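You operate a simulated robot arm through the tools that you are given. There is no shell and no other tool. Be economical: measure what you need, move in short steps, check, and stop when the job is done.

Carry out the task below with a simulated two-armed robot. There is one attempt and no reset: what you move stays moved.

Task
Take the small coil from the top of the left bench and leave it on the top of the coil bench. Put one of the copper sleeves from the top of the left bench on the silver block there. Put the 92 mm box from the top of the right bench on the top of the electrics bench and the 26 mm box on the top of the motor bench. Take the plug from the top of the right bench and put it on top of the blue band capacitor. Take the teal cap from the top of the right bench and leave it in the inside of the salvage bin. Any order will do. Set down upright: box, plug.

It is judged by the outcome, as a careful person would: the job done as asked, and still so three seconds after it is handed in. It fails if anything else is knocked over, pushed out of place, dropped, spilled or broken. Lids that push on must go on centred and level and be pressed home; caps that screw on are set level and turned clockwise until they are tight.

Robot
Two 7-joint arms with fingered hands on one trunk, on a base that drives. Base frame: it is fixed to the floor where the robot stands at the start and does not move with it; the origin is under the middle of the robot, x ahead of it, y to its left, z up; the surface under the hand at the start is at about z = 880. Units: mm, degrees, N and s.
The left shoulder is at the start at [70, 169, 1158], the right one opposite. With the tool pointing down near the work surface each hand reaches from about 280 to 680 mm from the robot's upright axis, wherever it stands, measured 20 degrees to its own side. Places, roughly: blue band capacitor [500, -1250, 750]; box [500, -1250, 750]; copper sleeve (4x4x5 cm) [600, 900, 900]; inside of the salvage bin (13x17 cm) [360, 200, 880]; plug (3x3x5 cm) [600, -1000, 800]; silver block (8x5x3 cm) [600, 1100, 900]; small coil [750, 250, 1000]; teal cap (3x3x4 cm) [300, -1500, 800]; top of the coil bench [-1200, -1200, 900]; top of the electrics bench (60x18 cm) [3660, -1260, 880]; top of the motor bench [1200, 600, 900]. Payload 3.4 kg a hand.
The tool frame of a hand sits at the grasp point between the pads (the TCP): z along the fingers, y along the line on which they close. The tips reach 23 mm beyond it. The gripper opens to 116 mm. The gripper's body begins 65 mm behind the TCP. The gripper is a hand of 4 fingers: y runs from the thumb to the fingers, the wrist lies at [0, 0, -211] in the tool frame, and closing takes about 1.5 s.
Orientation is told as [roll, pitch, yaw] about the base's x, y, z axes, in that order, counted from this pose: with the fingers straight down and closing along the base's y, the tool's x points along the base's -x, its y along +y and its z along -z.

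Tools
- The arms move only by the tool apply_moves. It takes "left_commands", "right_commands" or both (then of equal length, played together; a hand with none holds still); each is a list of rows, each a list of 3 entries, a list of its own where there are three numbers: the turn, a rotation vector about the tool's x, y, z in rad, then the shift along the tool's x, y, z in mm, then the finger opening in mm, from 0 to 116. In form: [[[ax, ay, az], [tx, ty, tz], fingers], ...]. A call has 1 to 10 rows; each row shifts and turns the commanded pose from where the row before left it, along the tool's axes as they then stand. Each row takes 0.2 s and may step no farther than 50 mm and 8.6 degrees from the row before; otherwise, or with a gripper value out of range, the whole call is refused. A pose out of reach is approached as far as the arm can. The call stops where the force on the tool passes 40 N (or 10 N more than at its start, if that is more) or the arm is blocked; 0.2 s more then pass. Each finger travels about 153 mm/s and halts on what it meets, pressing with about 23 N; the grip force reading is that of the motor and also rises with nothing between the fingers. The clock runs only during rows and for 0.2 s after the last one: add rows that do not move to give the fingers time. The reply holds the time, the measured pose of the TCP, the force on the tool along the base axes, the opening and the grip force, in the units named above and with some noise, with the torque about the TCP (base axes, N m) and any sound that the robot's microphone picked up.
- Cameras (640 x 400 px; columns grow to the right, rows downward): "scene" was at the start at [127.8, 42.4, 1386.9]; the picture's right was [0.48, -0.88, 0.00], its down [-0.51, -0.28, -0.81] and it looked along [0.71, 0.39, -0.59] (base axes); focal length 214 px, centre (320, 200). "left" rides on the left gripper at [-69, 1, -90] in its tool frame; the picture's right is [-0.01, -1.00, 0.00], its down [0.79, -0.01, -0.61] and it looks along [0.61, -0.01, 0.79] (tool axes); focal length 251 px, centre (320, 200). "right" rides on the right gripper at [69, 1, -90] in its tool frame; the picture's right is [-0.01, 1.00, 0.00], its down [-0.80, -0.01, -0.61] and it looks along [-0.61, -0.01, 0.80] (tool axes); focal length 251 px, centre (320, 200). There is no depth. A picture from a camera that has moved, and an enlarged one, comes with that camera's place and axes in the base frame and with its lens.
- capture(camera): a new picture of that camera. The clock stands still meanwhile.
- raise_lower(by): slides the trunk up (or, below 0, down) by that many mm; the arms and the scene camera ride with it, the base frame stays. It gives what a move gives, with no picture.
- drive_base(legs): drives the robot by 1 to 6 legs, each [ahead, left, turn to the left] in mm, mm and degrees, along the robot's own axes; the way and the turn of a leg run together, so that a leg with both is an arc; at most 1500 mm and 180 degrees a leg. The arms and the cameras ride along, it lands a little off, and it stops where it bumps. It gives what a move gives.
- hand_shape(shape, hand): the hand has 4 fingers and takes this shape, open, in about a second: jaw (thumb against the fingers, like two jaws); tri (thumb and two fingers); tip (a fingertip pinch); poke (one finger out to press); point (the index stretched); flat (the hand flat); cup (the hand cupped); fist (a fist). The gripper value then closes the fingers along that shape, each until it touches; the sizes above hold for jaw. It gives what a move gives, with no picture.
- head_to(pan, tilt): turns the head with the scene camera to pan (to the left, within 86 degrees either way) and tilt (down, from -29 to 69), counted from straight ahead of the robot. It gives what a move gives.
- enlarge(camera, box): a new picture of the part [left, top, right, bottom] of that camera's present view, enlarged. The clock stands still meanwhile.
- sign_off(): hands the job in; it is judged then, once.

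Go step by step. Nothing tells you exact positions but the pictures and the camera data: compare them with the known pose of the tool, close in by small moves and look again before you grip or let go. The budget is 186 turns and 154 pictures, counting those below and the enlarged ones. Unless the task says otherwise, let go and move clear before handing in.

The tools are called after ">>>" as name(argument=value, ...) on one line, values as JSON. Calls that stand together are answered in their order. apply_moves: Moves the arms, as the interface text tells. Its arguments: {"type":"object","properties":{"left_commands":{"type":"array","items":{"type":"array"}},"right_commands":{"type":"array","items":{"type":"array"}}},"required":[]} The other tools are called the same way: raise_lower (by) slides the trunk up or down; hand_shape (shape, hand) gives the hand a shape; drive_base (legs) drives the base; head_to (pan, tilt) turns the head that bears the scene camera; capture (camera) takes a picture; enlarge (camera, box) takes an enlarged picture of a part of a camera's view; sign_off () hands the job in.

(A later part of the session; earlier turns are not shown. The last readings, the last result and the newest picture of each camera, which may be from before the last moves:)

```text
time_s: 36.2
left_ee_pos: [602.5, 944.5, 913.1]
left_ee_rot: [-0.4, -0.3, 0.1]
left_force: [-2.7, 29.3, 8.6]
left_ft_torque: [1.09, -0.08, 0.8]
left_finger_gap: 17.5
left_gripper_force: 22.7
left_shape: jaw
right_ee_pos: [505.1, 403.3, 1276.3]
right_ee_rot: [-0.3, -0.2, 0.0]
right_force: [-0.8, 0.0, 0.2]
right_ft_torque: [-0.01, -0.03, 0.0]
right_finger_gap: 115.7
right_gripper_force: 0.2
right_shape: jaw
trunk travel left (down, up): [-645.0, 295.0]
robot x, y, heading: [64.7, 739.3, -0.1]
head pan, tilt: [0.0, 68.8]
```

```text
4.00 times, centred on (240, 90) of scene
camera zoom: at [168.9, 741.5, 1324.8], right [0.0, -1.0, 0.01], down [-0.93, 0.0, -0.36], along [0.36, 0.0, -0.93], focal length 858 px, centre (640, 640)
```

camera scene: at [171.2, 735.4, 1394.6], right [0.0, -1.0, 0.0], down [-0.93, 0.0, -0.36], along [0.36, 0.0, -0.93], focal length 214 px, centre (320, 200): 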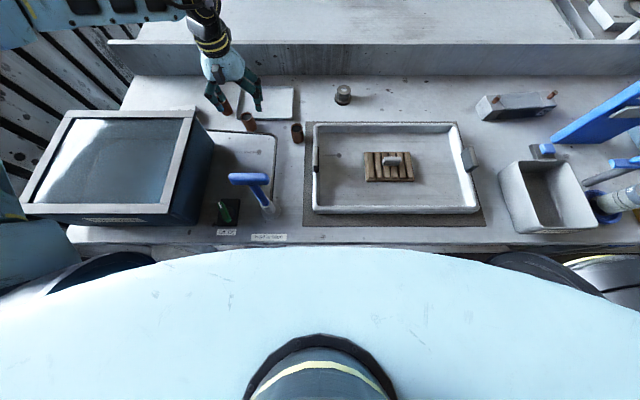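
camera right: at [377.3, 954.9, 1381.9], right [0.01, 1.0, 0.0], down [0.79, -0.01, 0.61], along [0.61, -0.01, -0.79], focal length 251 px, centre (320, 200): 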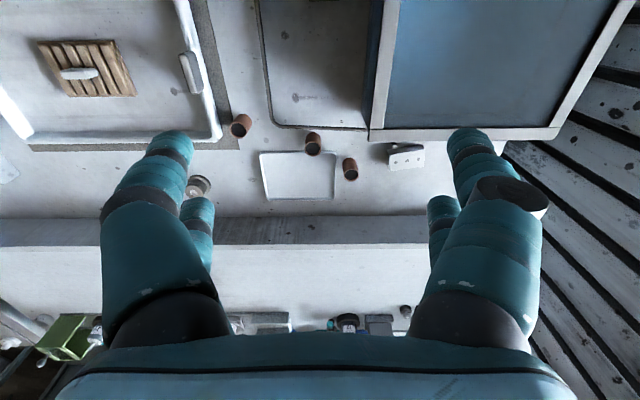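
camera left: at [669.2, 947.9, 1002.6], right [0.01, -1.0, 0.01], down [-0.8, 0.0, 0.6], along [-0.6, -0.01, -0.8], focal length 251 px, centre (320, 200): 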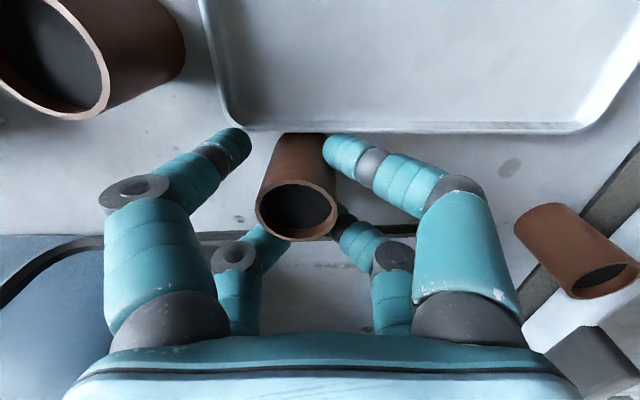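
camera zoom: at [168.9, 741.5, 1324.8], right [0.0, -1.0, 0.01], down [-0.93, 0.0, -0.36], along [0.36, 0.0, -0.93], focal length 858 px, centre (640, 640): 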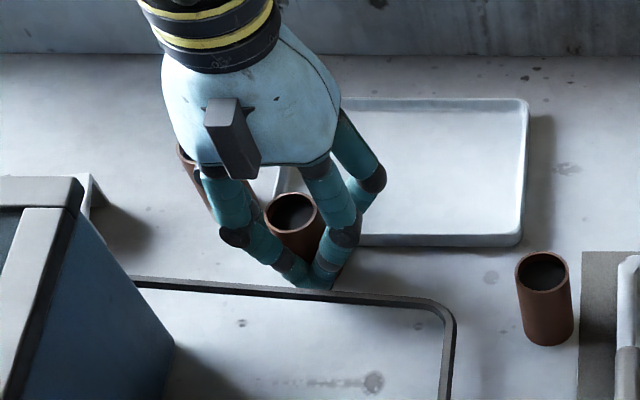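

The hand has two digit rows at ±20 mm in x, and the near row met in front of the sleeve. I'll open, rise and try the "tri" shape, which suits a cylinder.

>>> apply_moves(left_commands=[[[0, 0, 0], [0, 0, 0], 80], [[0, 0, 0], [0, 0, 0], 80], [[0, 0, 0], [0, 0, 0], 80], [[0, 0, 0], [0, 0, 0], 80]])

>>> raise_lower(by=80)

>>> hand_shape(hand="left", shape="tri")

>>> capture(camera="left")

```text
time_s: 37.2
left_ee_pos: [603.4, 938.2, 915.9]
left_ee_rot: [0.0, -0.3, 0.0]
left_force: [-0.6, 0.1, 9.6]
left_ft_torque: [-0.46, -0.17, -0.06]
left_finger_gap: 80.0
left_gripper_force: 0.1
left_shape: jaw
right_ee_pos: [507.6, 395.0, 1273.9]
right_ee_rot: [0.1, -0.2, 0.0]
right_force: [0.0, 0.0, 0.1]
right_ft_torque: [0.07, 0.0, -0.03]
right_finger_gap: 115.8
right_gripper_force: 0.1
right_shape: jaw
trunk travel left (down, up): [-645.0, 295.0]
robot x, y, heading: [63.7, 738.7, -0.0]
head pan, tilt: [0.0, 68.8]
```

```text
time_s: 38.4
left_ee_pos: [603.4, 940.8, 992.5]
left_ee_rot: [-0.1, -0.2, 0.1]
left_force: [0.0, -0.9, 0.5]
left_ft_torque: [0.01, 0.0, 0.01]
left_finger_gap: 79.9
left_gripper_force: 0.0
left_shape: jaw
right_ee_pos: [508.1, 397.8, 1353.4]
right_ee_rot: [0.0, 0.0, 0.0]
right_force: [0.3, 0.4, 0.5]
right_ft_torque: [-0.01, 0.03, -0.02]
right_finger_gap: 115.8
right_gripper_force: 0.0
right_shape: jaw
trunk travel left (down, up): [-725.0, 215.0]
robot x, y, heading: [64.6, 731.6, 0.1]
head pan, tilt: [0.0, 68.8]
```

```text
time_s: 39.3
left_ee_pos: [605.1, 940.6, 992.6]
left_ee_rot: [-0.1, -0.3, 0.2]
left_force: [0.1, -0.2, 0.7]
left_ft_torque: [-0.02, 0.04, -0.03]
left_finger_gap: 115.8
left_gripper_force: 0.0
left_shape: tri
right_ee_pos: [506.8, 397.4, 1354.8]
right_ee_rot: [0.0, 0.0, 0.0]
right_force: [-0.3, -0.1, -0.3]
right_ft_torque: [-0.02, -0.02, 0.01]
right_finger_gap: 115.7
right_gripper_force: 0.0
right_shape: jaw
trunk travel left (down, up): [-725.0, 215.0]
robot x, y, heading: [58.5, 738.3, 0.2]
head pan, tilt: [0.0, 68.8]
```

```text
119 pictures are left
camera left: at [671.1, 943.0, 1082.6], right [0.01, -1.0, 0.0], down [-0.8, -0.01, 0.6], along [-0.6, -0.01, -0.8], focal length 251 px, centre (320, 200)
```

left: 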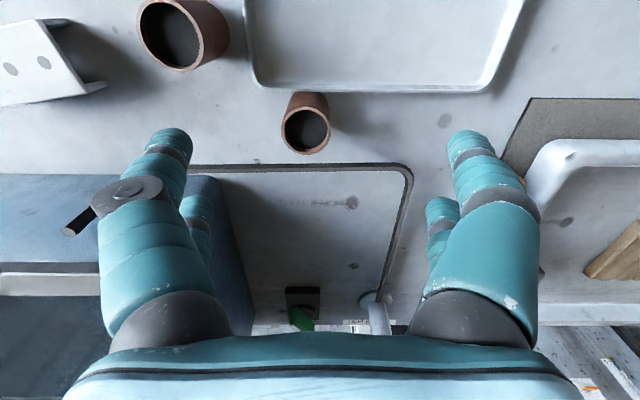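

>>> apply_moves(left_commands=[[[0, 0, 0], [0, 0, 0], 70], [[0, 0, 0], [0, 0, 0], 30], [[0, 0, 0], [0, 0, 0], 30], [[0, 0, 0], [0, 0, 0], 30], [[0, 0, 0], [0, 0, 0], 30]])

>>> capture(camera="left")

```text
time_s: 40.5
left_ee_pos: [603.4, 940.7, 993.5]
left_ee_rot: [-0.1, -0.2, 0.1]
left_force: [0.0, -1.0, 0.6]
left_ft_torque: [0.01, 0.01, -0.01]
left_finger_gap: 30.6
left_gripper_force: 0.0
left_shape: tri
right_ee_pos: [508.3, 396.6, 1354.8]
right_ee_rot: [0.0, -0.2, 0.0]
right_force: [-0.5, 0.4, 0.4]
right_ft_torque: [-0.05, -0.01, -0.02]
right_finger_gap: 116.0
right_gripper_force: 0.1
right_shape: jaw
trunk travel left (down, up): [-725.0, 215.0]
robot x, y, heading: [63.0, 739.7, -0.2]
head pan, tilt: [0.0, 68.8]
```

```text
118 pictures are left
camera left: at [671.1, 943.0, 1082.6], right [0.01, -1.0, 0.0], down [-0.8, -0.01, 0.6], along [-0.6, -0.01, -0.8], focal length 251 px, centre (320, 200)
```

left: 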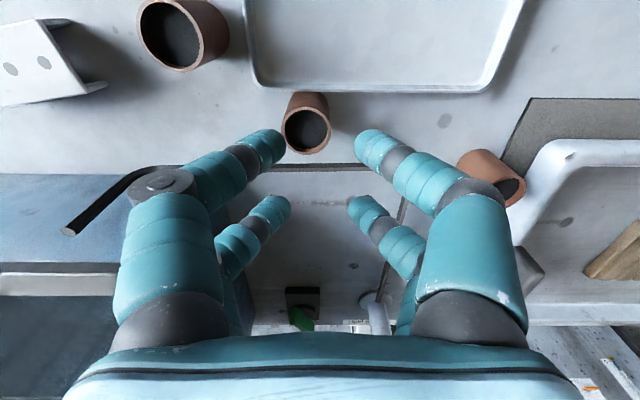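

Sleeve 2 is about 31 mm across at (608, 950); I'll align the forward finger pair with it and pinch with that pair.

>>> apply_moves(left_commands=[[[0, 0, 0], [6.5, 4.5, 0], 75], [[0, 0, 0], [7, 5, 0], 75], [[0, 0, 0], [0, 0, 0], 75]])

>>> raise_lower(by=-40)

>>> capture(camera="left")

```text
time_s: 41.3
left_ee_pos: [590.1, 950.8, 994.5]
left_ee_rot: [-0.1, -0.1, 0.1]
left_force: [0.2, 0.0, -0.2]
left_ft_torque: [0.01, -0.01, -0.02]
left_finger_gap: 74.5
left_gripper_force: 0.1
left_shape: tri
right_ee_pos: [508.2, 397.9, 1353.5]
right_ee_rot: [0.0, -0.1, 0.0]
right_force: [0.5, 0.3, 0.4]
right_ft_torque: [-0.03, -0.02, -0.02]
right_finger_gap: 115.8
right_gripper_force: 0.1
right_shape: jaw
trunk travel left (down, up): [-725.0, 215.0]
robot x, y, heading: [64.8, 735.9, 0.0]
head pan, tilt: [0.0, 68.8]
```

```text
time_s: 42.1
left_ee_pos: [590.2, 950.6, 953.5]
left_ee_rot: [-0.1, -0.1, 0.1]
left_force: [0.2, -0.6, 0.6]
left_ft_torque: [0.0, 0.02, -0.01]
left_finger_gap: 74.5
left_gripper_force: 0.1
left_shape: tri
right_ee_pos: [508.1, 396.9, 1313.4]
right_ee_rot: [-0.1, -0.1, 0.0]
right_force: [-0.6, 0.3, 0.1]
right_ft_torque: [0.03, 0.0, -0.02]
right_finger_gap: 115.9
right_gripper_force: 0.1
right_shape: jaw
trunk travel left (down, up): [-685.0, 255.0]
robot x, y, heading: [67.3, 737.8, -0.1]
head pan, tilt: [0.0, 68.8]
```

```text
117 pictures are left
camera left: at [657.6, 952.6, 1043.1], right [0.01, -1.0, 0.0], down [-0.8, -0.01, 0.6], along [-0.6, -0.01, -0.8], focal length 251 px, centre (320, 200)
```

left: 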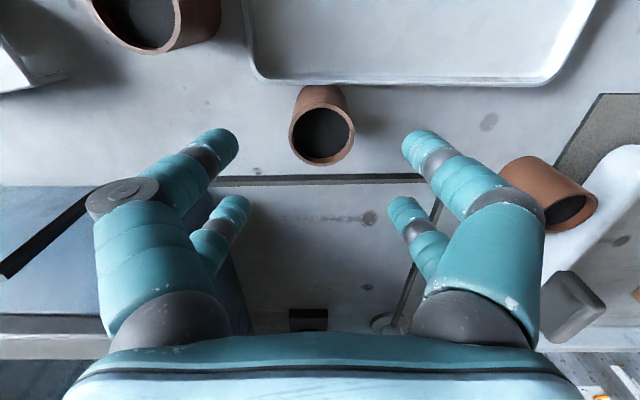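

>>> raise_lower(by=-38)

>>> apply_moves(left_commands=[[[0, 0, 0], [0, 0, 0], 50], [[0, 0, 0], [0, 0, 0], 30], [[0, 0, 0], [0, 0, 0], 15], [[0, 0, 0], [0, 0, 0], 15], [[0, 0, 0], [0, 0, 0], 15], [[0, 0, 0], [0, 0, 0], 15]])

>>> capture(camera="left")

```text
time_s: 42.9
left_ee_pos: [590.5, 949.7, 915.2]
left_ee_rot: [-0.1, -0.2, 0.1]
left_force: [0.1, -0.1, -0.2]
left_ft_torque: [0.03, 0.0, -0.03]
left_finger_gap: 74.5
left_gripper_force: 0.1
left_shape: tri
right_ee_pos: [507.6, 397.7, 1276.0]
right_ee_rot: [0.0, 0.0, 0.0]
right_force: [-0.3, -0.2, 0.0]
right_ft_torque: [0.03, -0.01, 0.02]
right_finger_gap: 115.9
right_gripper_force: 0.1
right_shape: jaw
trunk travel left (down, up): [-647.0, 293.0]
robot x, y, heading: [65.0, 735.0, 0.2]
head pan, tilt: [0.0, 68.8]
```

```text
time_s: 44.3
left_ee_pos: [592.2, 949.9, 914.9]
left_ee_rot: [-0.1, -0.2, 0.2]
left_force: [-0.1, -0.3, -0.7]
left_ft_torque: [0.0, 0.0, -0.02]
left_finger_gap: 14.0
left_gripper_force: 22.8
left_shape: tri
right_ee_pos: [508.1, 396.3, 1275.1]
right_ee_rot: [0.0, -0.1, 0.0]
right_force: [-1.0, -0.4, 0.2]
right_ft_torque: [0.01, -0.04, 0.03]
right_finger_gap: 115.9
right_gripper_force: 0.1
right_shape: jaw
trunk travel left (down, up): [-647.0, 293.0]
robot x, y, heading: [62.9, 734.9, 0.1]
head pan, tilt: [0.0, 68.8]
```

```text
116 pictures are left
camera left: at [658.1, 952.6, 1004.8], right [0.01, -1.0, 0.0], down [-0.8, -0.01, 0.6], along [-0.6, -0.01, -0.8], focal length 251 px, centre (320, 200)
```

left: 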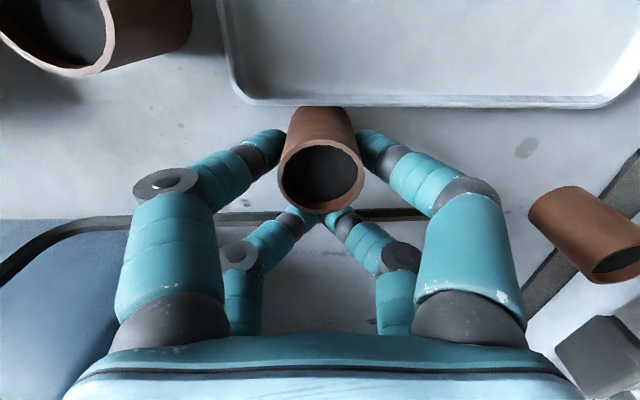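

The sleeve is pinched between the forward pair. I'll lift and check.

>>> raise_lower(by=110)

>>> capture(camera="left")

```text
time_s: 45.8
left_ee_pos: [591.2, 951.4, 1024.7]
left_ee_rot: [0.0, -0.1, 0.1]
left_force: [0.4, 0.9, -0.7]
left_ft_torque: [-0.01, -0.01, -0.02]
left_finger_gap: 14.2
left_gripper_force: 23.4
left_shape: tri
right_ee_pos: [508.5, 397.5, 1386.1]
right_ee_rot: [-0.1, -0.1, 0.0]
right_force: [0.6, 0.6, 1.7]
right_ft_torque: [0.01, -0.01, 0.04]
right_finger_gap: 115.8
right_gripper_force: 0.1
right_shape: jaw
trunk travel left (down, up): [-757.0, 183.0]
robot x, y, heading: [68.1, 736.1, -0.0]
head pan, tilt: [0.0, 68.8]
```

```text
115 pictures are left
camera left: at [658.2, 952.6, 1114.8], right [0.01, -1.0, 0.0], down [-0.8, -0.01, 0.6], along [-0.6, -0.01, -0.8], focal length 251 px, centre (320, 200)
```

left: 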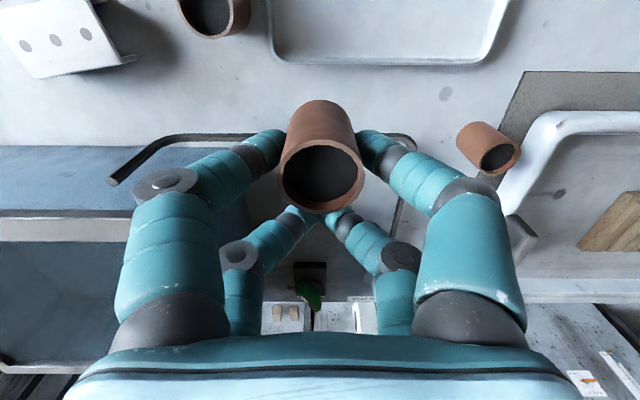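

Sleeve held. The block's top centre reads about (639, 1135); I'll raise, drive left, then reach out.

>>> raise_lower(by=70)

>>> drive_base(legs=[[0, 140, 0]])

>>> apply_moves(left_commands=[[[0, 0, 0], [0, 22, 0], 10], [[0, 0, 0], [0, 21, 0], 10], [[0, 0, 0], [-15, 0, 0], 10], [[0, 0, 0], [-15, 0, 0], 10]])

>>> capture(camera="left")

```text
time_s: 46.8
left_ee_pos: [590.6, 951.1, 1095.8]
left_ee_rot: [0.0, -0.2, 0.1]
left_force: [-0.4, 0.3, -0.6]
left_ft_torque: [-0.03, 0.03, 0.05]
left_finger_gap: 14.0
left_gripper_force: 23.2
left_shape: tri
right_ee_pos: [507.9, 397.7, 1455.5]
right_ee_rot: [0.0, -0.2, 0.0]
right_force: [0.1, 1.1, 0.1]
right_ft_torque: [0.05, 0.0, 0.0]
right_finger_gap: 116.0
right_gripper_force: 0.1
right_shape: jaw
trunk travel left (down, up): [-827.0, 113.0]
robot x, y, heading: [57.4, 739.4, -0.1]
head pan, tilt: [0.0, 68.8]
```

```text
time_s: 48.2
left_ee_pos: [591.1, 1086.5, 1096.2]
left_ee_rot: [0.1, -0.2, -0.1]
left_force: [-0.1, 0.6, -0.2]
left_ft_torque: [-0.02, 0.03, -0.03]
left_finger_gap: 14.2
left_gripper_force: 22.7
left_shape: tri
right_ee_pos: [508.6, 533.6, 1455.2]
right_ee_rot: [0.2, -0.1, 0.1]
right_force: [0.1, -0.5, 0.2]
right_ft_torque: [0.01, -0.02, -0.01]
right_finger_gap: 115.7
right_gripper_force: 0.1
right_shape: jaw
trunk travel left (down, up): [-827.0, 113.0]
robot x, y, heading: [66.5, 873.7, -0.1]
head pan, tilt: [0.0, 68.8]
```

```text
time_s: 49.2
left_ee_pos: [623.4, 1134.6, 1095.5]
left_ee_rot: [-0.1, -0.1, 0.0]
left_force: [0.0, 0.4, -0.3]
left_ft_torque: [0.0, 0.04, 0.01]
left_finger_gap: 14.2
left_gripper_force: 23.5
left_shape: tri
right_ee_pos: [509.4, 536.4, 1455.8]
right_ee_rot: [0.1, 0.0, 0.0]
right_force: [-0.4, -0.4, -0.2]
right_ft_torque: [-0.01, 0.03, 0.01]
right_finger_gap: 115.7
right_gripper_force: 0.1
right_shape: jaw
trunk travel left (down, up): [-827.0, 113.0]
robot x, y, heading: [61.9, 873.7, 0.1]
head pan, tilt: [0.0, 68.8]
```

```text
114 pictures are left
camera left: at [690.3, 1134.9, 1184.5], right [0.01, -1.0, 0.0], down [-0.8, -0.01, 0.6], along [-0.6, -0.01, -0.8], focal length 251 px, centre (320, 200)
```

left: 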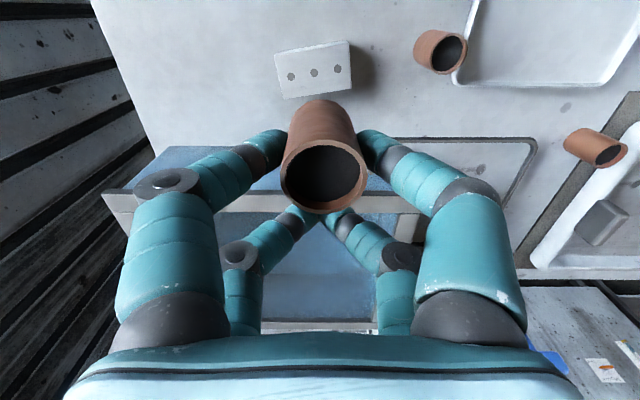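

>>> apply_moves(left_commands=[[[0, 0, 0], [0, 4, 0], 10], [[0, 0, 0], [0, 0, 0], 10]])

>>> raise_lower(by=-125)

>>> capture(camera="left")

>>> head_to(pan=25, tilt=45)

>>> capture(camera="scene")

```text
time_s: 49.8
left_ee_pos: [622.6, 1137.9, 1095.4]
left_ee_rot: [-0.1, -0.3, 0.0]
left_force: [-0.1, 0.8, -0.7]
left_ft_torque: [0.02, -0.02, -0.03]
left_finger_gap: 14.5
left_gripper_force: 23.6
left_shape: tri
right_ee_pos: [508.3, 536.6, 1454.8]
right_ee_rot: [0.0, -0.2, -0.1]
right_force: [0.4, 0.2, -0.7]
right_ft_torque: [-0.01, 0.02, 0.02]
right_finger_gap: 115.7
right_gripper_force: 0.0
right_shape: jaw
trunk travel left (down, up): [-827.0, 113.0]
robot x, y, heading: [62.1, 874.4, 0.0]
head pan, tilt: [0.0, 68.8]
```

```text
time_s: 51.3
left_ee_pos: [620.9, 1137.6, 970.6]
left_ee_rot: [-0.1, -0.1, 0.0]
left_force: [0.2, -0.5, -0.4]
left_ft_torque: [-0.01, -0.01, 0.01]
left_finger_gap: 14.5
left_gripper_force: 23.1
left_shape: tri
right_ee_pos: [507.8, 536.1, 1331.1]
right_ee_rot: [0.0, 0.0, 0.0]
right_force: [0.3, -1.1, -0.2]
right_ft_torque: [-0.01, -0.01, 0.0]
right_finger_gap: 115.8
right_gripper_force: 0.0
right_shape: jaw
trunk travel left (down, up): [-702.0, 238.0]
robot x, y, heading: [68.0, 875.0, 0.1]
head pan, tilt: [0.0, 68.8]
```

```text
113 pictures are left
camera left: at [688.9, 1139.2, 1059.6], right [0.01, -1.0, 0.0], down [-0.8, -0.01, 0.6], along [-0.6, -0.01, -0.8], focal length 251 px, centre (320, 200)
```

left: 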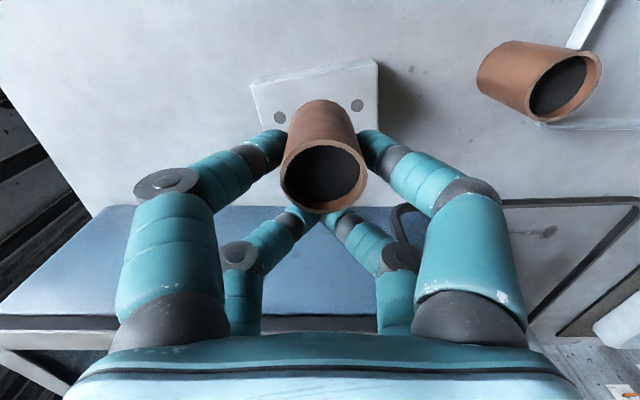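

```text
time_s: 52.2
left_ee_pos: [621.6, 1137.2, 968.9]
left_ee_rot: [-0.2, -0.2, 0.1]
left_force: [-0.6, 0.0, -0.6]
left_ft_torque: [0.0, 0.0, -0.03]
left_finger_gap: 14.7
left_gripper_force: 23.1
left_shape: tri
right_ee_pos: [507.4, 536.1, 1331.5]
right_ee_rot: [-0.1, -0.1, 0.0]
right_force: [0.6, 0.1, -0.5]
right_ft_torque: [0.03, -0.02, -0.02]
right_finger_gap: 115.9
right_gripper_force: 0.1
right_shape: jaw
trunk travel left (down, up): [-702.0, 238.0]
robot x, y, heading: [62.9, 871.3, -0.0]
head pan, tilt: [25.0, 45.0]
```

```text
112 pictures are left
camera scene: at [189.3, 909.3, 1410.4], right [0.42, -0.91, 0.0], down [-0.64, -0.3, -0.71], along [0.64, 0.3, -0.71], focal length 214 px, centre (320, 200)
```

scene: 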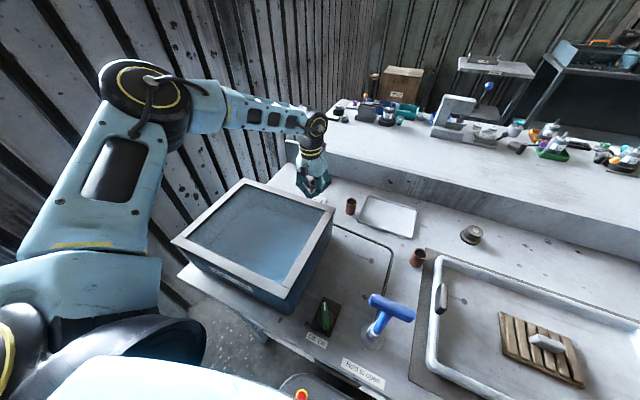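

Centred over the block with about 28 mm to go. I'll lower the last part gently.

>>> raise_lower(by=-20)

>>> raise_lower(by=-5)

>>> raise_lower(by=-3)

>>> capture(camera="left")

```text
time_s: 52.9
left_ee_pos: [621.6, 1136.6, 949.6]
left_ee_rot: [-0.1, -0.2, 0.0]
left_force: [-0.3, -0.1, -0.7]
left_ft_torque: [0.04, 0.04, 0.0]
left_finger_gap: 14.5
left_gripper_force: 22.8
left_shape: tri
right_ee_pos: [508.6, 537.3, 1310.7]
right_ee_rot: [0.0, -0.1, 0.0]
right_force: [-0.1, 0.1, -0.3]
right_ft_torque: [0.01, 0.01, 0.04]
right_finger_gap: 115.8
right_gripper_force: 0.2
right_shape: jaw
trunk travel left (down, up): [-682.0, 258.0]
robot x, y, heading: [64.3, 875.6, -0.2]
head pan, tilt: [25.0, 45.0]
```

```text
time_s: 53.4
left_ee_pos: [621.6, 1136.7, 944.4]
left_ee_rot: [-0.2, -0.2, -0.1]
left_force: [-0.3, -0.4, 0.4]
left_ft_torque: [0.02, 0.02, 0.04]
left_finger_gap: 14.5
left_gripper_force: 23.4
left_shape: tri
right_ee_pos: [508.6, 535.6, 1305.4]
right_ee_rot: [0.0, -0.1, 0.1]
right_force: [0.0, -0.4, 0.5]
right_ft_torque: [-0.01, 0.01, -0.03]
right_finger_gap: 115.9
right_gripper_force: 0.2
right_shape: jaw
trunk travel left (down, up): [-677.0, 263.0]
robot x, y, heading: [66.9, 873.2, -0.1]
head pan, tilt: [25.0, 45.0]
```

```text
time_s: 53.9
left_ee_pos: [622.1, 1135.9, 941.4]
left_ee_rot: [-0.1, -0.2, 0.0]
left_force: [0.2, -0.2, -0.2]
left_ft_torque: [0.01, 0.02, 0.03]
left_finger_gap: 14.5
left_gripper_force: 22.3
left_shape: tri
right_ee_pos: [508.1, 536.7, 1302.8]
right_ee_rot: [0.1, -0.1, 0.0]
right_force: [-0.4, -0.8, 0.0]
right_ft_torque: [0.05, 0.0, -0.04]
right_finger_gap: 115.8
right_gripper_force: 0.1
right_shape: jaw
trunk travel left (down, up): [-674.0, 266.0]
robot x, y, heading: [61.0, 874.1, 0.0]
head pan, tilt: [25.0, 45.0]
```

```text
111 pictures are left
camera left: at [689.2, 1139.2, 1031.3], right [0.01, -1.0, 0.0], down [-0.8, -0.01, 0.6], along [-0.6, -0.01, -0.8], focal length 251 px, centre (320, 200)
```

left: 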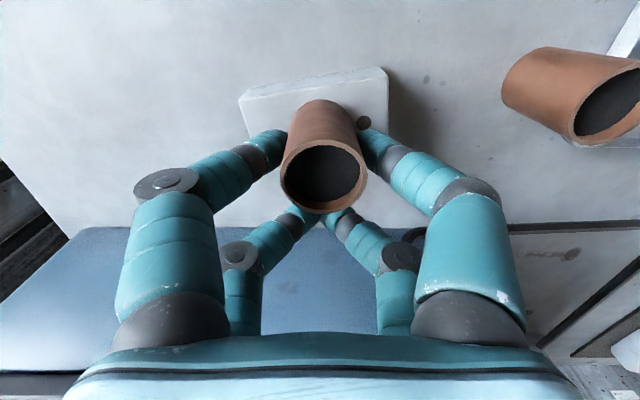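

>>> raise_lower(by=-3)

>>> raise_lower(by=-3)

>>> capture(camera="left")

```text
time_s: 54.4
left_ee_pos: [621.6, 1136.1, 939.5]
left_ee_rot: [-0.1, -0.2, 0.1]
left_force: [0.4, 0.6, 0.4]
left_ft_torque: [-0.01, 0.0, -0.03]
left_finger_gap: 14.6
left_gripper_force: 23.6
left_shape: tri
right_ee_pos: [508.9, 536.4, 1298.9]
right_ee_rot: [0.0, -0.2, 0.0]
right_force: [0.6, -1.1, 0.8]
right_ft_torque: [-0.02, -0.01, 0.04]
right_finger_gap: 115.7
right_gripper_force: 0.0
right_shape: jaw
trunk travel left (down, up): [-671.0, 269.0]
robot x, y, heading: [65.4, 877.7, 0.1]
head pan, tilt: [25.0, 45.0]
```

```text
time_s: 55.0
left_ee_pos: [620.9, 1137.1, 938.8]
left_ee_rot: [-0.1, -0.4, 0.1]
left_force: [2.0, 1.6, 13.0]
left_ft_torque: [0.0, -0.29, 0.04]
left_finger_gap: 15.1
left_gripper_force: 22.7
left_shape: tri
right_ee_pos: [506.1, 537.0, 1297.9]
right_ee_rot: [0.0, -0.1, 0.0]
right_force: [-0.6, -0.2, -0.4]
right_ft_torque: [0.0, 0.02, 0.03]
right_finger_gap: 116.2
right_gripper_force: 0.1
right_shape: jaw
trunk travel left (down, up): [-668.0, 272.0]
robot x, y, heading: [65.1, 872.0, 0.0]
head pan, tilt: [25.0, 45.0]
```

```text
110 pictures are left
camera left: at [688.2, 1138.8, 1027.7], right [0.01, -1.0, 0.0], down [-0.8, -0.01, 0.6], along [-0.6, -0.01, -0.8], focal length 251 px, centre (320, 200)
```

left: 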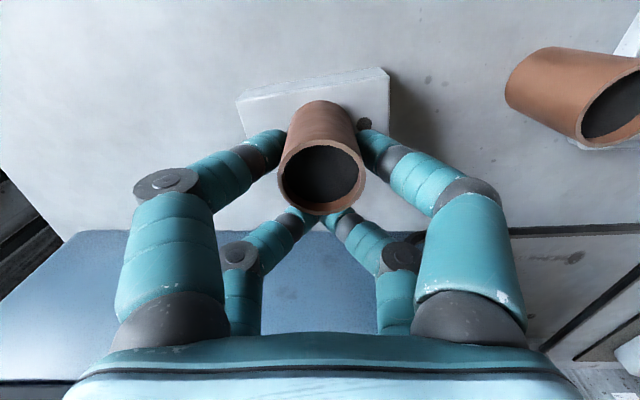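

Contact made (13 N). Releasing and lifting straight up.

>>> apply_moves(left_commands=[[[0, 0, 0], [0, 0, 0], 25], [[0, 0, 0], [0, 0, 0], 45], [[0, 0, 0], [0, 0, 0], 65], [[0, 0, 0], [0, 0, 0], 75], [[0, 0, 0], [0, 0, 0], 75]])

>>> raise_lower(by=130)

>>> capture(camera="left")

```text
time_s: 56.2
left_ee_pos: [621.3, 1136.8, 935.7]
left_ee_rot: [-0.2, -0.2, 0.0]
left_force: [0.2, -0.5, 0.0]
left_ft_torque: [0.03, -0.01, 0.01]
left_finger_gap: 74.7
left_gripper_force: 0.1
left_shape: tri
right_ee_pos: [507.7, 536.2, 1296.5]
right_ee_rot: [0.0, -0.2, 0.0]
right_force: [0.4, -0.9, -0.5]
right_ft_torque: [0.01, 0.01, 0.01]
right_finger_gap: 116.0
right_gripper_force: 0.2
right_shape: jaw
trunk travel left (down, up): [-668.0, 272.0]
robot x, y, heading: [66.7, 872.0, -0.0]
head pan, tilt: [25.0, 45.0]
```

```text
time_s: 57.7
left_ee_pos: [621.4, 1137.0, 1066.2]
left_ee_rot: [-0.1, -0.2, -0.1]
left_force: [0.4, -0.3, -0.5]
left_ft_torque: [0.0, 0.01, 0.01]
left_finger_gap: 74.3
left_gripper_force: 0.0
left_shape: tri
right_ee_pos: [506.9, 536.5, 1427.0]
right_ee_rot: [0.0, -0.1, 0.0]
right_force: [0.0, 0.7, 0.1]
right_ft_torque: [0.0, -0.01, 0.0]
right_finger_gap: 115.8
right_gripper_force: 0.0
right_shape: jaw
trunk travel left (down, up): [-798.0, 142.0]
robot x, y, heading: [64.0, 875.5, -0.0]
head pan, tilt: [25.0, 45.0]
```

```text
109 pictures are left
camera left: at [689.1, 1139.2, 1155.5], right [0.01, -1.0, 0.0], down [-0.8, -0.01, 0.6], along [-0.6, -0.01, -0.8], focal length 251 px, centre (320, 200)
```

left: 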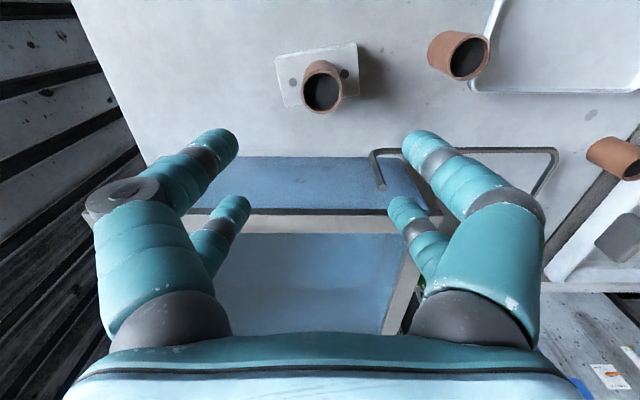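

The sleeve stands centred on the block. Next I'll raise and drive right to view the coil from close by.

>>> raise_lower(by=140)

>>> drive_base(legs=[[-25, 0, 0], [0, -890, 0]])

>>> capture(camera="left")

>>> head_to(pan=10, tilt=55)

>>> capture(camera="scene")

```text
time_s: 59.4
left_ee_pos: [623.0, 1138.0, 1206.2]
left_ee_rot: [-0.2, -0.3, 0.1]
left_force: [0.5, 0.2, -0.4]
left_ft_torque: [0.0, 0.0, 0.02]
left_finger_gap: 74.5
left_gripper_force: 0.0
left_shape: tri
right_ee_pos: [507.3, 535.4, 1566.6]
right_ee_rot: [0.0, 0.0, 0.0]
right_force: [0.5, 0.6, -0.4]
right_ft_torque: [0.02, 0.01, -0.01]
right_finger_gap: 115.7
right_gripper_force: 0.0
right_shape: jaw
trunk travel left (down, up): [-938.0, 2.0]
robot x, y, heading: [62.6, 875.3, -0.2]
head pan, tilt: [25.0, 45.0]
```

```text
time_s: 64.5
left_ee_pos: [594.9, 258.9, 1205.1]
left_ee_rot: [-0.2, -0.2, -0.4]
left_force: [0.8, 0.3, 0.2]
left_ft_torque: [-0.01, -0.01, 0.0]
left_finger_gap: 74.8
left_gripper_force: 0.0
left_shape: tri
right_ee_pos: [475.0, -340.3, 1566.1]
right_ee_rot: [-0.2, -0.1, -0.5]
right_force: [0.0, 0.6, -0.1]
right_ft_torque: [-0.01, -0.01, 0.02]
right_finger_gap: 115.8
right_gripper_force: 0.2
right_shape: jaw
trunk travel left (down, up): [-938.0, 2.0]
robot x, y, heading: [30.8, -1.0, -0.2]
head pan, tilt: [25.0, 45.0]
```

```text
108 pictures are left
camera left: at [662.1, 260.4, 1295.2], right [0.0, -1.0, 0.0], down [-0.8, 0.0, 0.6], along [-0.6, 0.0, -0.8], focal length 251 px, centre (320, 200)
```

left: 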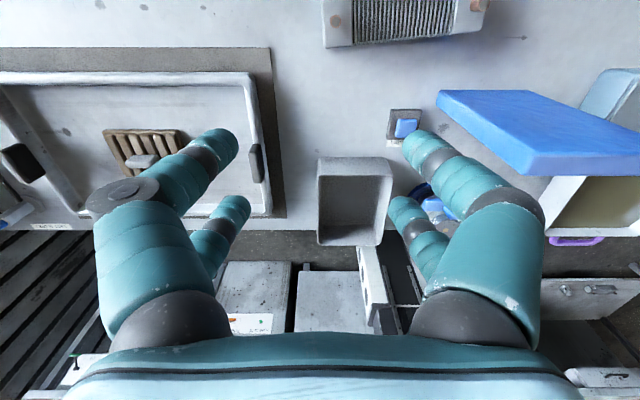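

```text
time_s: 65.2
left_ee_pos: [594.1, 257.0, 1206.0]
left_ee_rot: [0.0, -0.2, -0.4]
left_force: [-0.4, 0.0, 0.1]
left_ft_torque: [-0.01, 0.01, 0.05]
left_finger_gap: 74.4
left_gripper_force: 0.1
left_shape: tri
right_ee_pos: [476.8, -342.2, 1567.1]
right_ee_rot: [0.0, -0.1, -0.5]
right_force: [-0.5, -0.2, -0.2]
right_ft_torque: [-0.01, 0.02, 0.0]
right_finger_gap: 115.8
right_gripper_force: 0.0
right_shape: jaw
trunk travel left (down, up): [-938.0, 2.0]
robot x, y, heading: [36.0, -4.4, -0.6]
head pan, tilt: [10.0, 55.0]
```

```text
107 pictures are left
camera scene: at [157.7, 11.3, 1633.1], right [0.17, -0.99, 0.0], down [-0.81, -0.14, -0.57], along [0.57, 0.1, -0.82], focal length 214 px, centre (320, 200)
```

scene: 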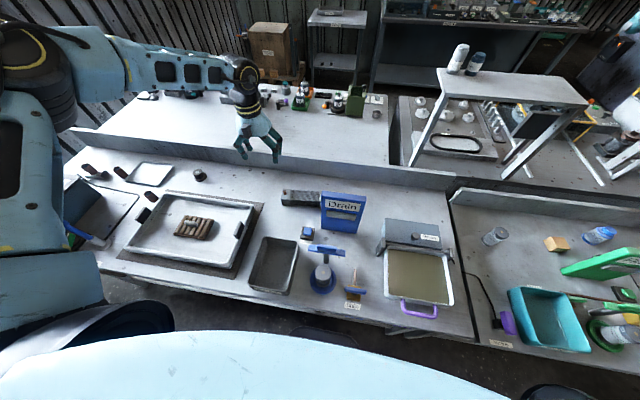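

>>> enlarge(camera="left", box=[290, 0, 530, 150])

>>> head_to(pan=-45, tilt=40)

>>> capture(camera="scene")

>>> head_to(pan=-86, tilt=30)

>>> capture(camera="scene")

```text
2.67 times, centred on (410, 75) of left
camera zoom: at [662.0, 259.2, 1295.5], right [0.0, -1.0, 0.0], down [-0.8, 0.0, 0.6], along [-0.6, 0.0, -0.8], focal length 670 px, centre (80, 533)
```

zoom: 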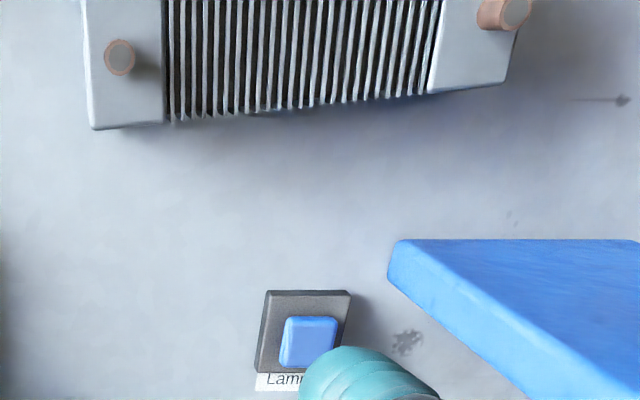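

```text
time_s: 66.5
left_ee_pos: [594.7, 257.8, 1204.7]
left_ee_rot: [-0.1, -0.2, -0.5]
left_force: [-0.2, 0.2, -0.4]
left_ft_torque: [0.01, 0.03, 0.0]
left_finger_gap: 74.1
left_gripper_force: 0.1
left_shape: tri
right_ee_pos: [475.5, -342.3, 1566.1]
right_ee_rot: [0.0, 0.0, -0.4]
right_force: [-0.1, 0.6, -0.3]
right_ft_torque: [0.0, 0.01, -0.04]
right_finger_gap: 116.1
right_gripper_force: 0.0
right_shape: jaw
trunk travel left (down, up): [-938.0, 2.0]
robot x, y, heading: [37.0, -3.0, -0.2]
head pan, tilt: [-45.0, 40.0]
```

```text
105 pictures are left
camera scene: at [146.3, -61.3, 1653.7], right [-0.71, -0.7, 0.0], down [-0.45, 0.46, -0.77], along [0.54, -0.55, -0.64], focal length 214 px, centre (320, 200)
```

scene: 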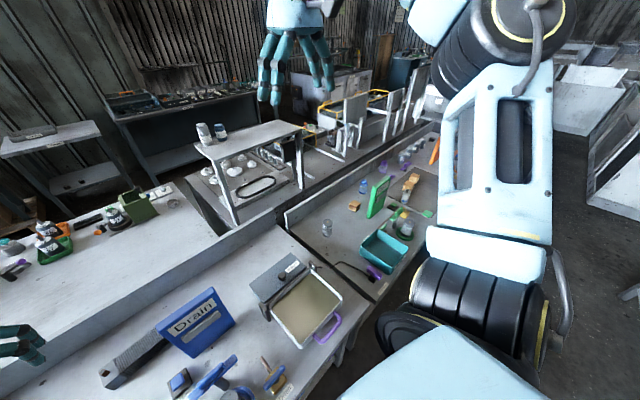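

```text
time_s: 67.5
left_ee_pos: [594.9, 256.8, 1206.6]
left_ee_rot: [0.0, -0.3, -0.4]
left_force: [-0.2, 0.9, 0.6]
left_ft_torque: [-0.05, 0.0, 0.01]
left_finger_gap: 74.4
left_gripper_force: 0.1
left_shape: tri
right_ee_pos: [477.0, -342.5, 1567.5]
right_ee_rot: [0.0, -0.1, -0.3]
right_force: [0.8, -0.4, 0.5]
right_ft_torque: [-0.01, 0.02, 0.01]
right_finger_gap: 116.2
right_gripper_force: 0.1
right_shape: jaw
trunk travel left (down, up): [-938.0, 2.0]
robot x, y, heading: [37.1, -1.6, -0.2]
head pan, tilt: [-85.9, 30.0]
```

```text
104 pictures are left
camera scene: at [92.4, -91.2, 1669.1], right [-1.0, -0.06, 0.0], down [-0.03, 0.5, -0.87], along [0.06, -0.86, -0.5], focal length 214 px, centre (320, 200)
```

scene: 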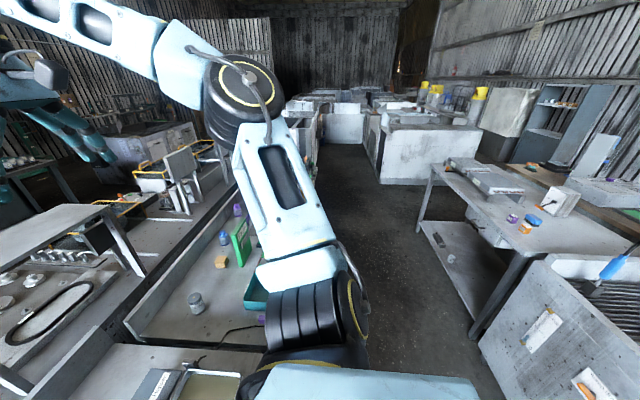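

The finned unit is clearly a wound coil with two copper terminals, about 205 mm long near (651, 155). I'll yaw the left hand 90° to grip it across its width and shift the base right.

>>> drive_base(legs=[[0, -95, 0]])

>>> apply_moves(left_commands=[[[0, 0, -0.149], [0, 0, 0], 100], [[0, 0, -0.149], [0, 0, 0], 100], [[0, 0, -0.149], [0, 0, 0], 100], [[0, 0, -0.149], [0, 0, 0], 100], [[0, 0, -0.149], [0, 0, 0], 100], [[0, 0, -0.149], [0, 0, 0], 100], [[0, 0, -0.149], [0, 0, 0], 100], [[0, 0, -0.149], [0, 0, 0], 100], [[0, 0, -0.149], [0, 0, 0], 100], [[0, 0, -0.149], [0, 0, 0], 100]])

>>> capture(camera="left")

```text
time_s: 68.7
left_ee_pos: [594.3, 175.2, 1204.2]
left_ee_rot: [-0.6, -0.2, -0.3]
left_force: [-0.2, 1.5, -0.3]
left_ft_torque: [-0.06, -0.01, -0.01]
left_finger_gap: 74.9
left_gripper_force: 0.0
left_shape: tri
right_ee_pos: [476.5, -422.6, 1569.7]
right_ee_rot: [-0.5, -0.1, -0.4]
right_force: [-0.4, 0.9, 0.1]
right_ft_torque: [-0.07, -0.01, -0.02]
right_finger_gap: 116.0
right_gripper_force: 0.1
right_shape: jaw
trunk travel left (down, up): [-938.0, 2.0]
robot x, y, heading: [34.0, -92.7, -0.5]
head pan, tilt: [-85.9, 30.0]
```

```text
time_s: 70.9
left_ee_pos: [595.4, 165.8, 1206.3]
left_ee_rot: [-0.2, 0.1, 85.3]
left_force: [1.2, 0.4, 0.8]
left_ft_torque: [0.0, 0.01, -0.03]
left_finger_gap: 99.9
left_gripper_force: 0.1
left_shape: tri
right_ee_pos: [475.4, -434.9, 1566.4]
right_ee_rot: [0.0, -0.1, -0.4]
right_force: [0.2, 0.3, 0.1]
right_ft_torque: [-0.03, 0.03, -0.01]
right_finger_gap: 116.1
right_gripper_force: 0.1
right_shape: jaw
trunk travel left (down, up): [-938.0, 2.0]
robot x, y, heading: [34.7, -93.8, -0.4]
head pan, tilt: [-85.9, 30.0]
```

```text
103 pictures are left
camera left: at [597.4, 235.4, 1295.3], right [1.0, -0.07, 0.0], down [-0.06, -0.79, 0.61], along [-0.04, -0.61, -0.79], focal length 251 px, centre (320, 200)
```

left: 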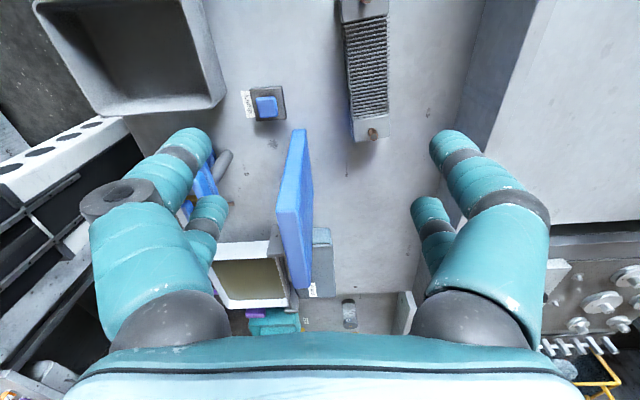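

Coil axis runs (651, 237)–(669, 74), so the hand yaw should be about 96°. I'll move in and align above it.

>>> drive_base(legs=[[28, 0, 0]])

>>> apply_moves(left_commands=[[[0, 0, -0.1], [0, 0, 0], 110], [[0, 0, -0.092], [0, 0, 0], 110], [[0, 0, 0], [6, -16, 0], 110], [[0, 0, 0], [6, -16, 0], 110]])

>>> capture(camera="left")

```text
time_s: 71.7
left_ee_pos: [615.6, 165.5, 1209.7]
left_ee_rot: [-0.5, 0.0, 85.2]
left_force: [-0.7, -0.2, 1.3]
left_ft_torque: [-0.01, -0.08, -0.02]
left_finger_gap: 99.8
left_gripper_force: 0.1
left_shape: tri
right_ee_pos: [494.9, -433.8, 1569.7]
right_ee_rot: [0.0, -0.5, -0.3]
right_force: [-1.4, 0.3, 0.0]
right_ft_torque: [-0.04, -0.05, 0.01]
right_finger_gap: 116.0
right_gripper_force: 0.0
right_shape: jaw
trunk travel left (down, up): [-938.0, 2.0]
robot x, y, heading: [65.9, -95.6, -0.3]
head pan, tilt: [-85.9, 30.0]
```

```text
time_s: 72.7
left_ee_pos: [635.7, 163.0, 1209.8]
left_ee_rot: [-0.3, 0.1, 96.2]
left_force: [0.0, 1.0, 1.2]
left_ft_torque: [-0.01, 0.03, 0.02]
left_finger_gap: 109.7
left_gripper_force: 0.0
left_shape: tri
left hand out of reach, approached as far as the arm can: row 3, 4
right_ee_pos: [504.9, -432.7, 1566.9]
right_ee_rot: [0.0, -0.1, -0.3]
right_force: [0.0, 0.4, 0.4]
right_ft_torque: [0.03, 0.04, 0.0]
right_finger_gap: 115.8
right_gripper_force: 0.0
right_shape: jaw
trunk travel left (down, up): [-938.0, 2.0]
robot x, y, heading: [60.3, -92.7, -0.4]
head pan, tilt: [-85.9, 30.0]
```

```text
102 pictures are left
camera left: at [626.9, 233.0, 1298.3], right [0.99, 0.12, 0.0], down [0.09, -0.79, 0.61], along [0.07, -0.6, -0.79], focal length 251 px, centre (320, 200)
```

left: 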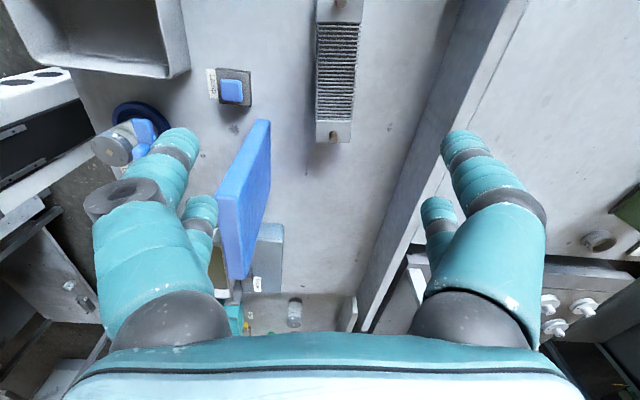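

Yaw is right; I need 24 mm more reach. I'll shift the base right, since reach improves toward the arm's own side.

>>> drive_base(legs=[[0, -60, 0]])

>>> apply_moves(left_commands=[[[0, 0, 0], [-27, -3, 0], 110], [[0, 0, 0], [-27, -3, 0], 110], [[0, 0, 0], [3, -12, 0], 110], [[0, 0, 0], [3, -12, 0], 110]])

```text
time_s: 73.7
left_ee_pos: [634.2, 115.4, 1205.5]
left_ee_rot: [-0.2, 0.7, 96.2]
left_force: [0.1, 0.0, -0.3]
left_ft_torque: [-0.09, 0.02, -0.01]
left_finger_gap: 109.8
left_gripper_force: 0.1
left_shape: tri
right_ee_pos: [503.3, -477.4, 1569.5]
right_ee_rot: [-0.6, -0.1, -0.3]
right_force: [-0.7, 0.9, 0.8]
right_ft_torque: [-0.08, -0.01, 0.03]
right_finger_gap: 115.8
right_gripper_force: 0.1
right_shape: jaw
trunk travel left (down, up): [-938.0, 2.0]
robot x, y, heading: [63.2, -154.9, 0.0]
head pan, tilt: [-85.9, 30.0]
```

```text
time_s: 74.7
left_ee_pos: [651.6, 153.8, 1213.0]
left_ee_rot: [-0.4, 0.0, 96.2]
left_force: [-0.4, -0.3, 0.3]
left_ft_torque: [-0.01, -0.01, -0.01]
left_finger_gap: 109.8
left_gripper_force: 0.1
left_shape: tri
left hand out of reach, approached as far as the arm can: row 4
right_ee_pos: [503.6, -497.7, 1565.3]
right_ee_rot: [0.1, -0.1, -0.2]
right_force: [0.7, -0.5, 0.4]
right_ft_torque: [0.0, 0.0, -0.01]
right_finger_gap: 115.9
right_gripper_force: 0.0
right_shape: jaw
trunk travel left (down, up): [-938.0, 2.0]
robot x, y, heading: [58.2, -153.6, -0.3]
head pan, tilt: [-85.9, 30.0]
```

>>> drive_base(legs=[[8, 0, 0]])

>>> raise_lower(by=-160)

>>> capture(camera="left")

```text
time_s: 75.5
left_ee_pos: [653.4, 155.9, 1213.5]
left_ee_rot: [-0.4, 0.1, 96.4]
left_force: [0.0, -0.3, 0.5]
left_ft_torque: [0.02, -0.02, 0.01]
left_finger_gap: 109.7
left_gripper_force: 0.1
left_shape: tri
right_ee_pos: [506.5, -492.9, 1567.4]
right_ee_rot: [-0.1, -0.2, -0.1]
right_force: [-0.5, 0.4, 0.4]
right_ft_torque: [-0.02, -0.04, 0.01]
right_finger_gap: 115.8
right_gripper_force: 0.1
right_shape: jaw
trunk travel left (down, up): [-938.0, 2.0]
robot x, y, heading: [69.0, -153.8, -0.3]
head pan, tilt: [-85.9, 30.0]
stopped in leg 1: the robot was blocked; the commanded pose is now the measured one
```

```text
time_s: 77.3
left_ee_pos: [655.6, 157.6, 1053.7]
left_ee_rot: [-0.4, 0.2, 96.2]
left_force: [0.5, 0.0, -0.3]
left_ft_torque: [0.0, -0.04, 0.01]
left_finger_gap: 109.7
left_gripper_force: 0.2
left_shape: tri
right_ee_pos: [508.0, -493.8, 1406.7]
right_ee_rot: [0.0, -0.2, -0.1]
right_force: [-0.2, -0.3, -0.3]
right_ft_torque: [0.0, -0.02, 0.04]
right_finger_gap: 115.9
right_gripper_force: 0.1
right_shape: jaw
trunk travel left (down, up): [-778.0, 162.0]
robot x, y, heading: [68.8, -155.9, -0.5]
head pan, tilt: [-85.9, 30.0]
```

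```text
101 pictures are left
camera left: at [645.9, 226.4, 1141.3], right [0.99, 0.12, 0.01], down [0.09, -0.79, 0.61], along [0.08, -0.6, -0.79], focal length 251 px, centre (320, 200)
```

left: 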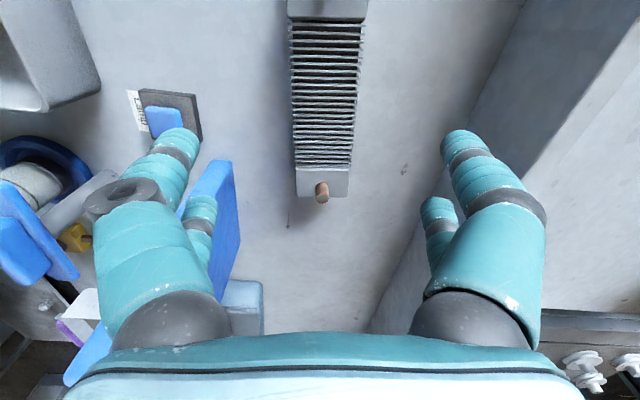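

>>> raise_lower(by=-100)

>>> capture(camera="left")

>>> raise_lower(by=-38)

>>> capture(camera="left")

```text
time_s: 78.7
left_ee_pos: [655.8, 156.6, 952.6]
left_ee_rot: [-0.4, 0.3, 96.3]
left_force: [-0.5, -0.2, 0.7]
left_ft_torque: [0.01, -0.02, 0.04]
left_finger_gap: 109.8
left_gripper_force: 0.1
left_shape: tri
right_ee_pos: [507.9, -493.4, 1307.4]
right_ee_rot: [0.0, -0.1, -0.2]
right_force: [-0.6, -0.3, 0.6]
right_ft_torque: [-0.01, 0.01, 0.0]
right_finger_gap: 115.9
right_gripper_force: 0.0
right_shape: jaw
trunk travel left (down, up): [-678.0, 262.0]
robot x, y, heading: [65.6, -153.7, -0.4]
head pan, tilt: [-85.9, 30.0]
```

```text
100 pictures are left
camera left: at [645.9, 226.5, 1041.2], right [0.99, 0.12, 0.01], down [0.09, -0.79, 0.61], along [0.08, -0.6, -0.79], focal length 251 px, centre (320, 200)
```

left: 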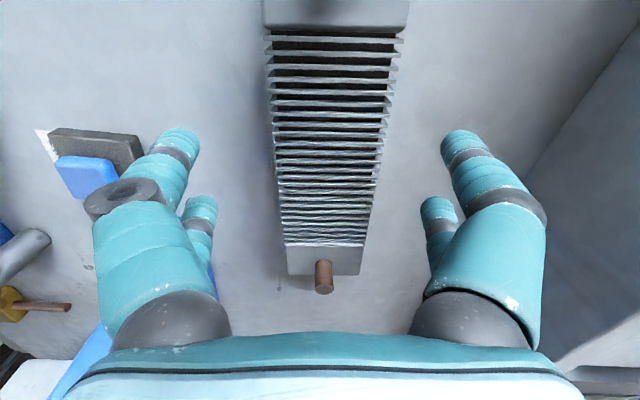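

```text
time_s: 79.5
left_ee_pos: [655.4, 157.4, 913.4]
left_ee_rot: [-0.5, 0.3, 96.2]
left_force: [1.0, 0.2, -0.1]
left_ft_torque: [-0.02, -0.01, 0.02]
left_finger_gap: 109.7
left_gripper_force: 0.0
left_shape: tri
right_ee_pos: [507.3, -493.3, 1269.6]
right_ee_rot: [0.0, -0.1, -0.2]
right_force: [0.5, 0.2, 0.4]
right_ft_torque: [0.0, 0.04, 0.02]
right_finger_gap: 116.1
right_gripper_force: 0.1
right_shape: jaw
trunk travel left (down, up): [-640.0, 300.0]
robot x, y, heading: [68.3, -156.4, -0.5]
head pan, tilt: [-85.9, 30.0]
```

```text
99 pictures are left
camera left: at [645.8, 226.5, 1003.3], right [0.99, 0.12, 0.01], down [0.09, -0.79, 0.61], along [0.08, -0.6, -0.79], focal length 251 px, centre (320, 200)
```

left: 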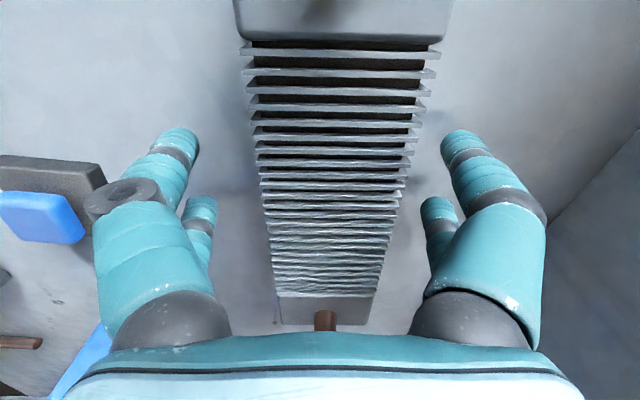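

>>> apply_moves(left_commands=[[[0, 0, 0], [0, -4, 0], 90], [[0, 0, 0], [0, 0, 0], 65], [[0, 0, 0], [0, 0, 0], 50], [[0, 0, 0], [0, 0, 0], 35], [[0, 0, 0], [0, 0, 0], 25], [[0, 0, 0], [0, 0, 0], 25], [[0, 0, 0], [0, 0, 0], 25]])

>>> capture(camera="left")

```text
time_s: 81.1
left_ee_pos: [655.5, 157.1, 914.4]
left_ee_rot: [-0.2, 0.2, 96.3]
left_force: [-1.0, 0.2, 0.3]
left_ft_torque: [-0.03, 0.02, -0.01]
left_finger_gap: 49.8
left_gripper_force: 23.4
left_shape: tri
left hand out of reach, approached as far as the arm can: row 1
right_ee_pos: [508.9, -493.8, 1268.1]
right_ee_rot: [0.0, -0.1, -0.3]
right_force: [0.1, -1.1, -0.1]
right_ft_torque: [-0.03, 0.03, 0.01]
right_finger_gap: 115.9
right_gripper_force: 0.1
right_shape: jaw
trunk travel left (down, up): [-640.0, 300.0]
robot x, y, heading: [65.9, -151.0, -0.2]
head pan, tilt: [-85.9, 30.0]
```

```text
98 pictures are left
camera left: at [646.1, 226.5, 1003.0], right [0.99, 0.12, 0.01], down [0.09, -0.79, 0.61], along [0.08, -0.6, -0.79], focal length 251 px, centre (320, 200)
```

left: 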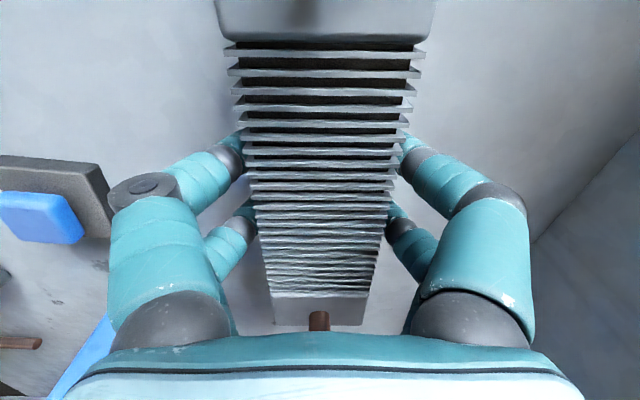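

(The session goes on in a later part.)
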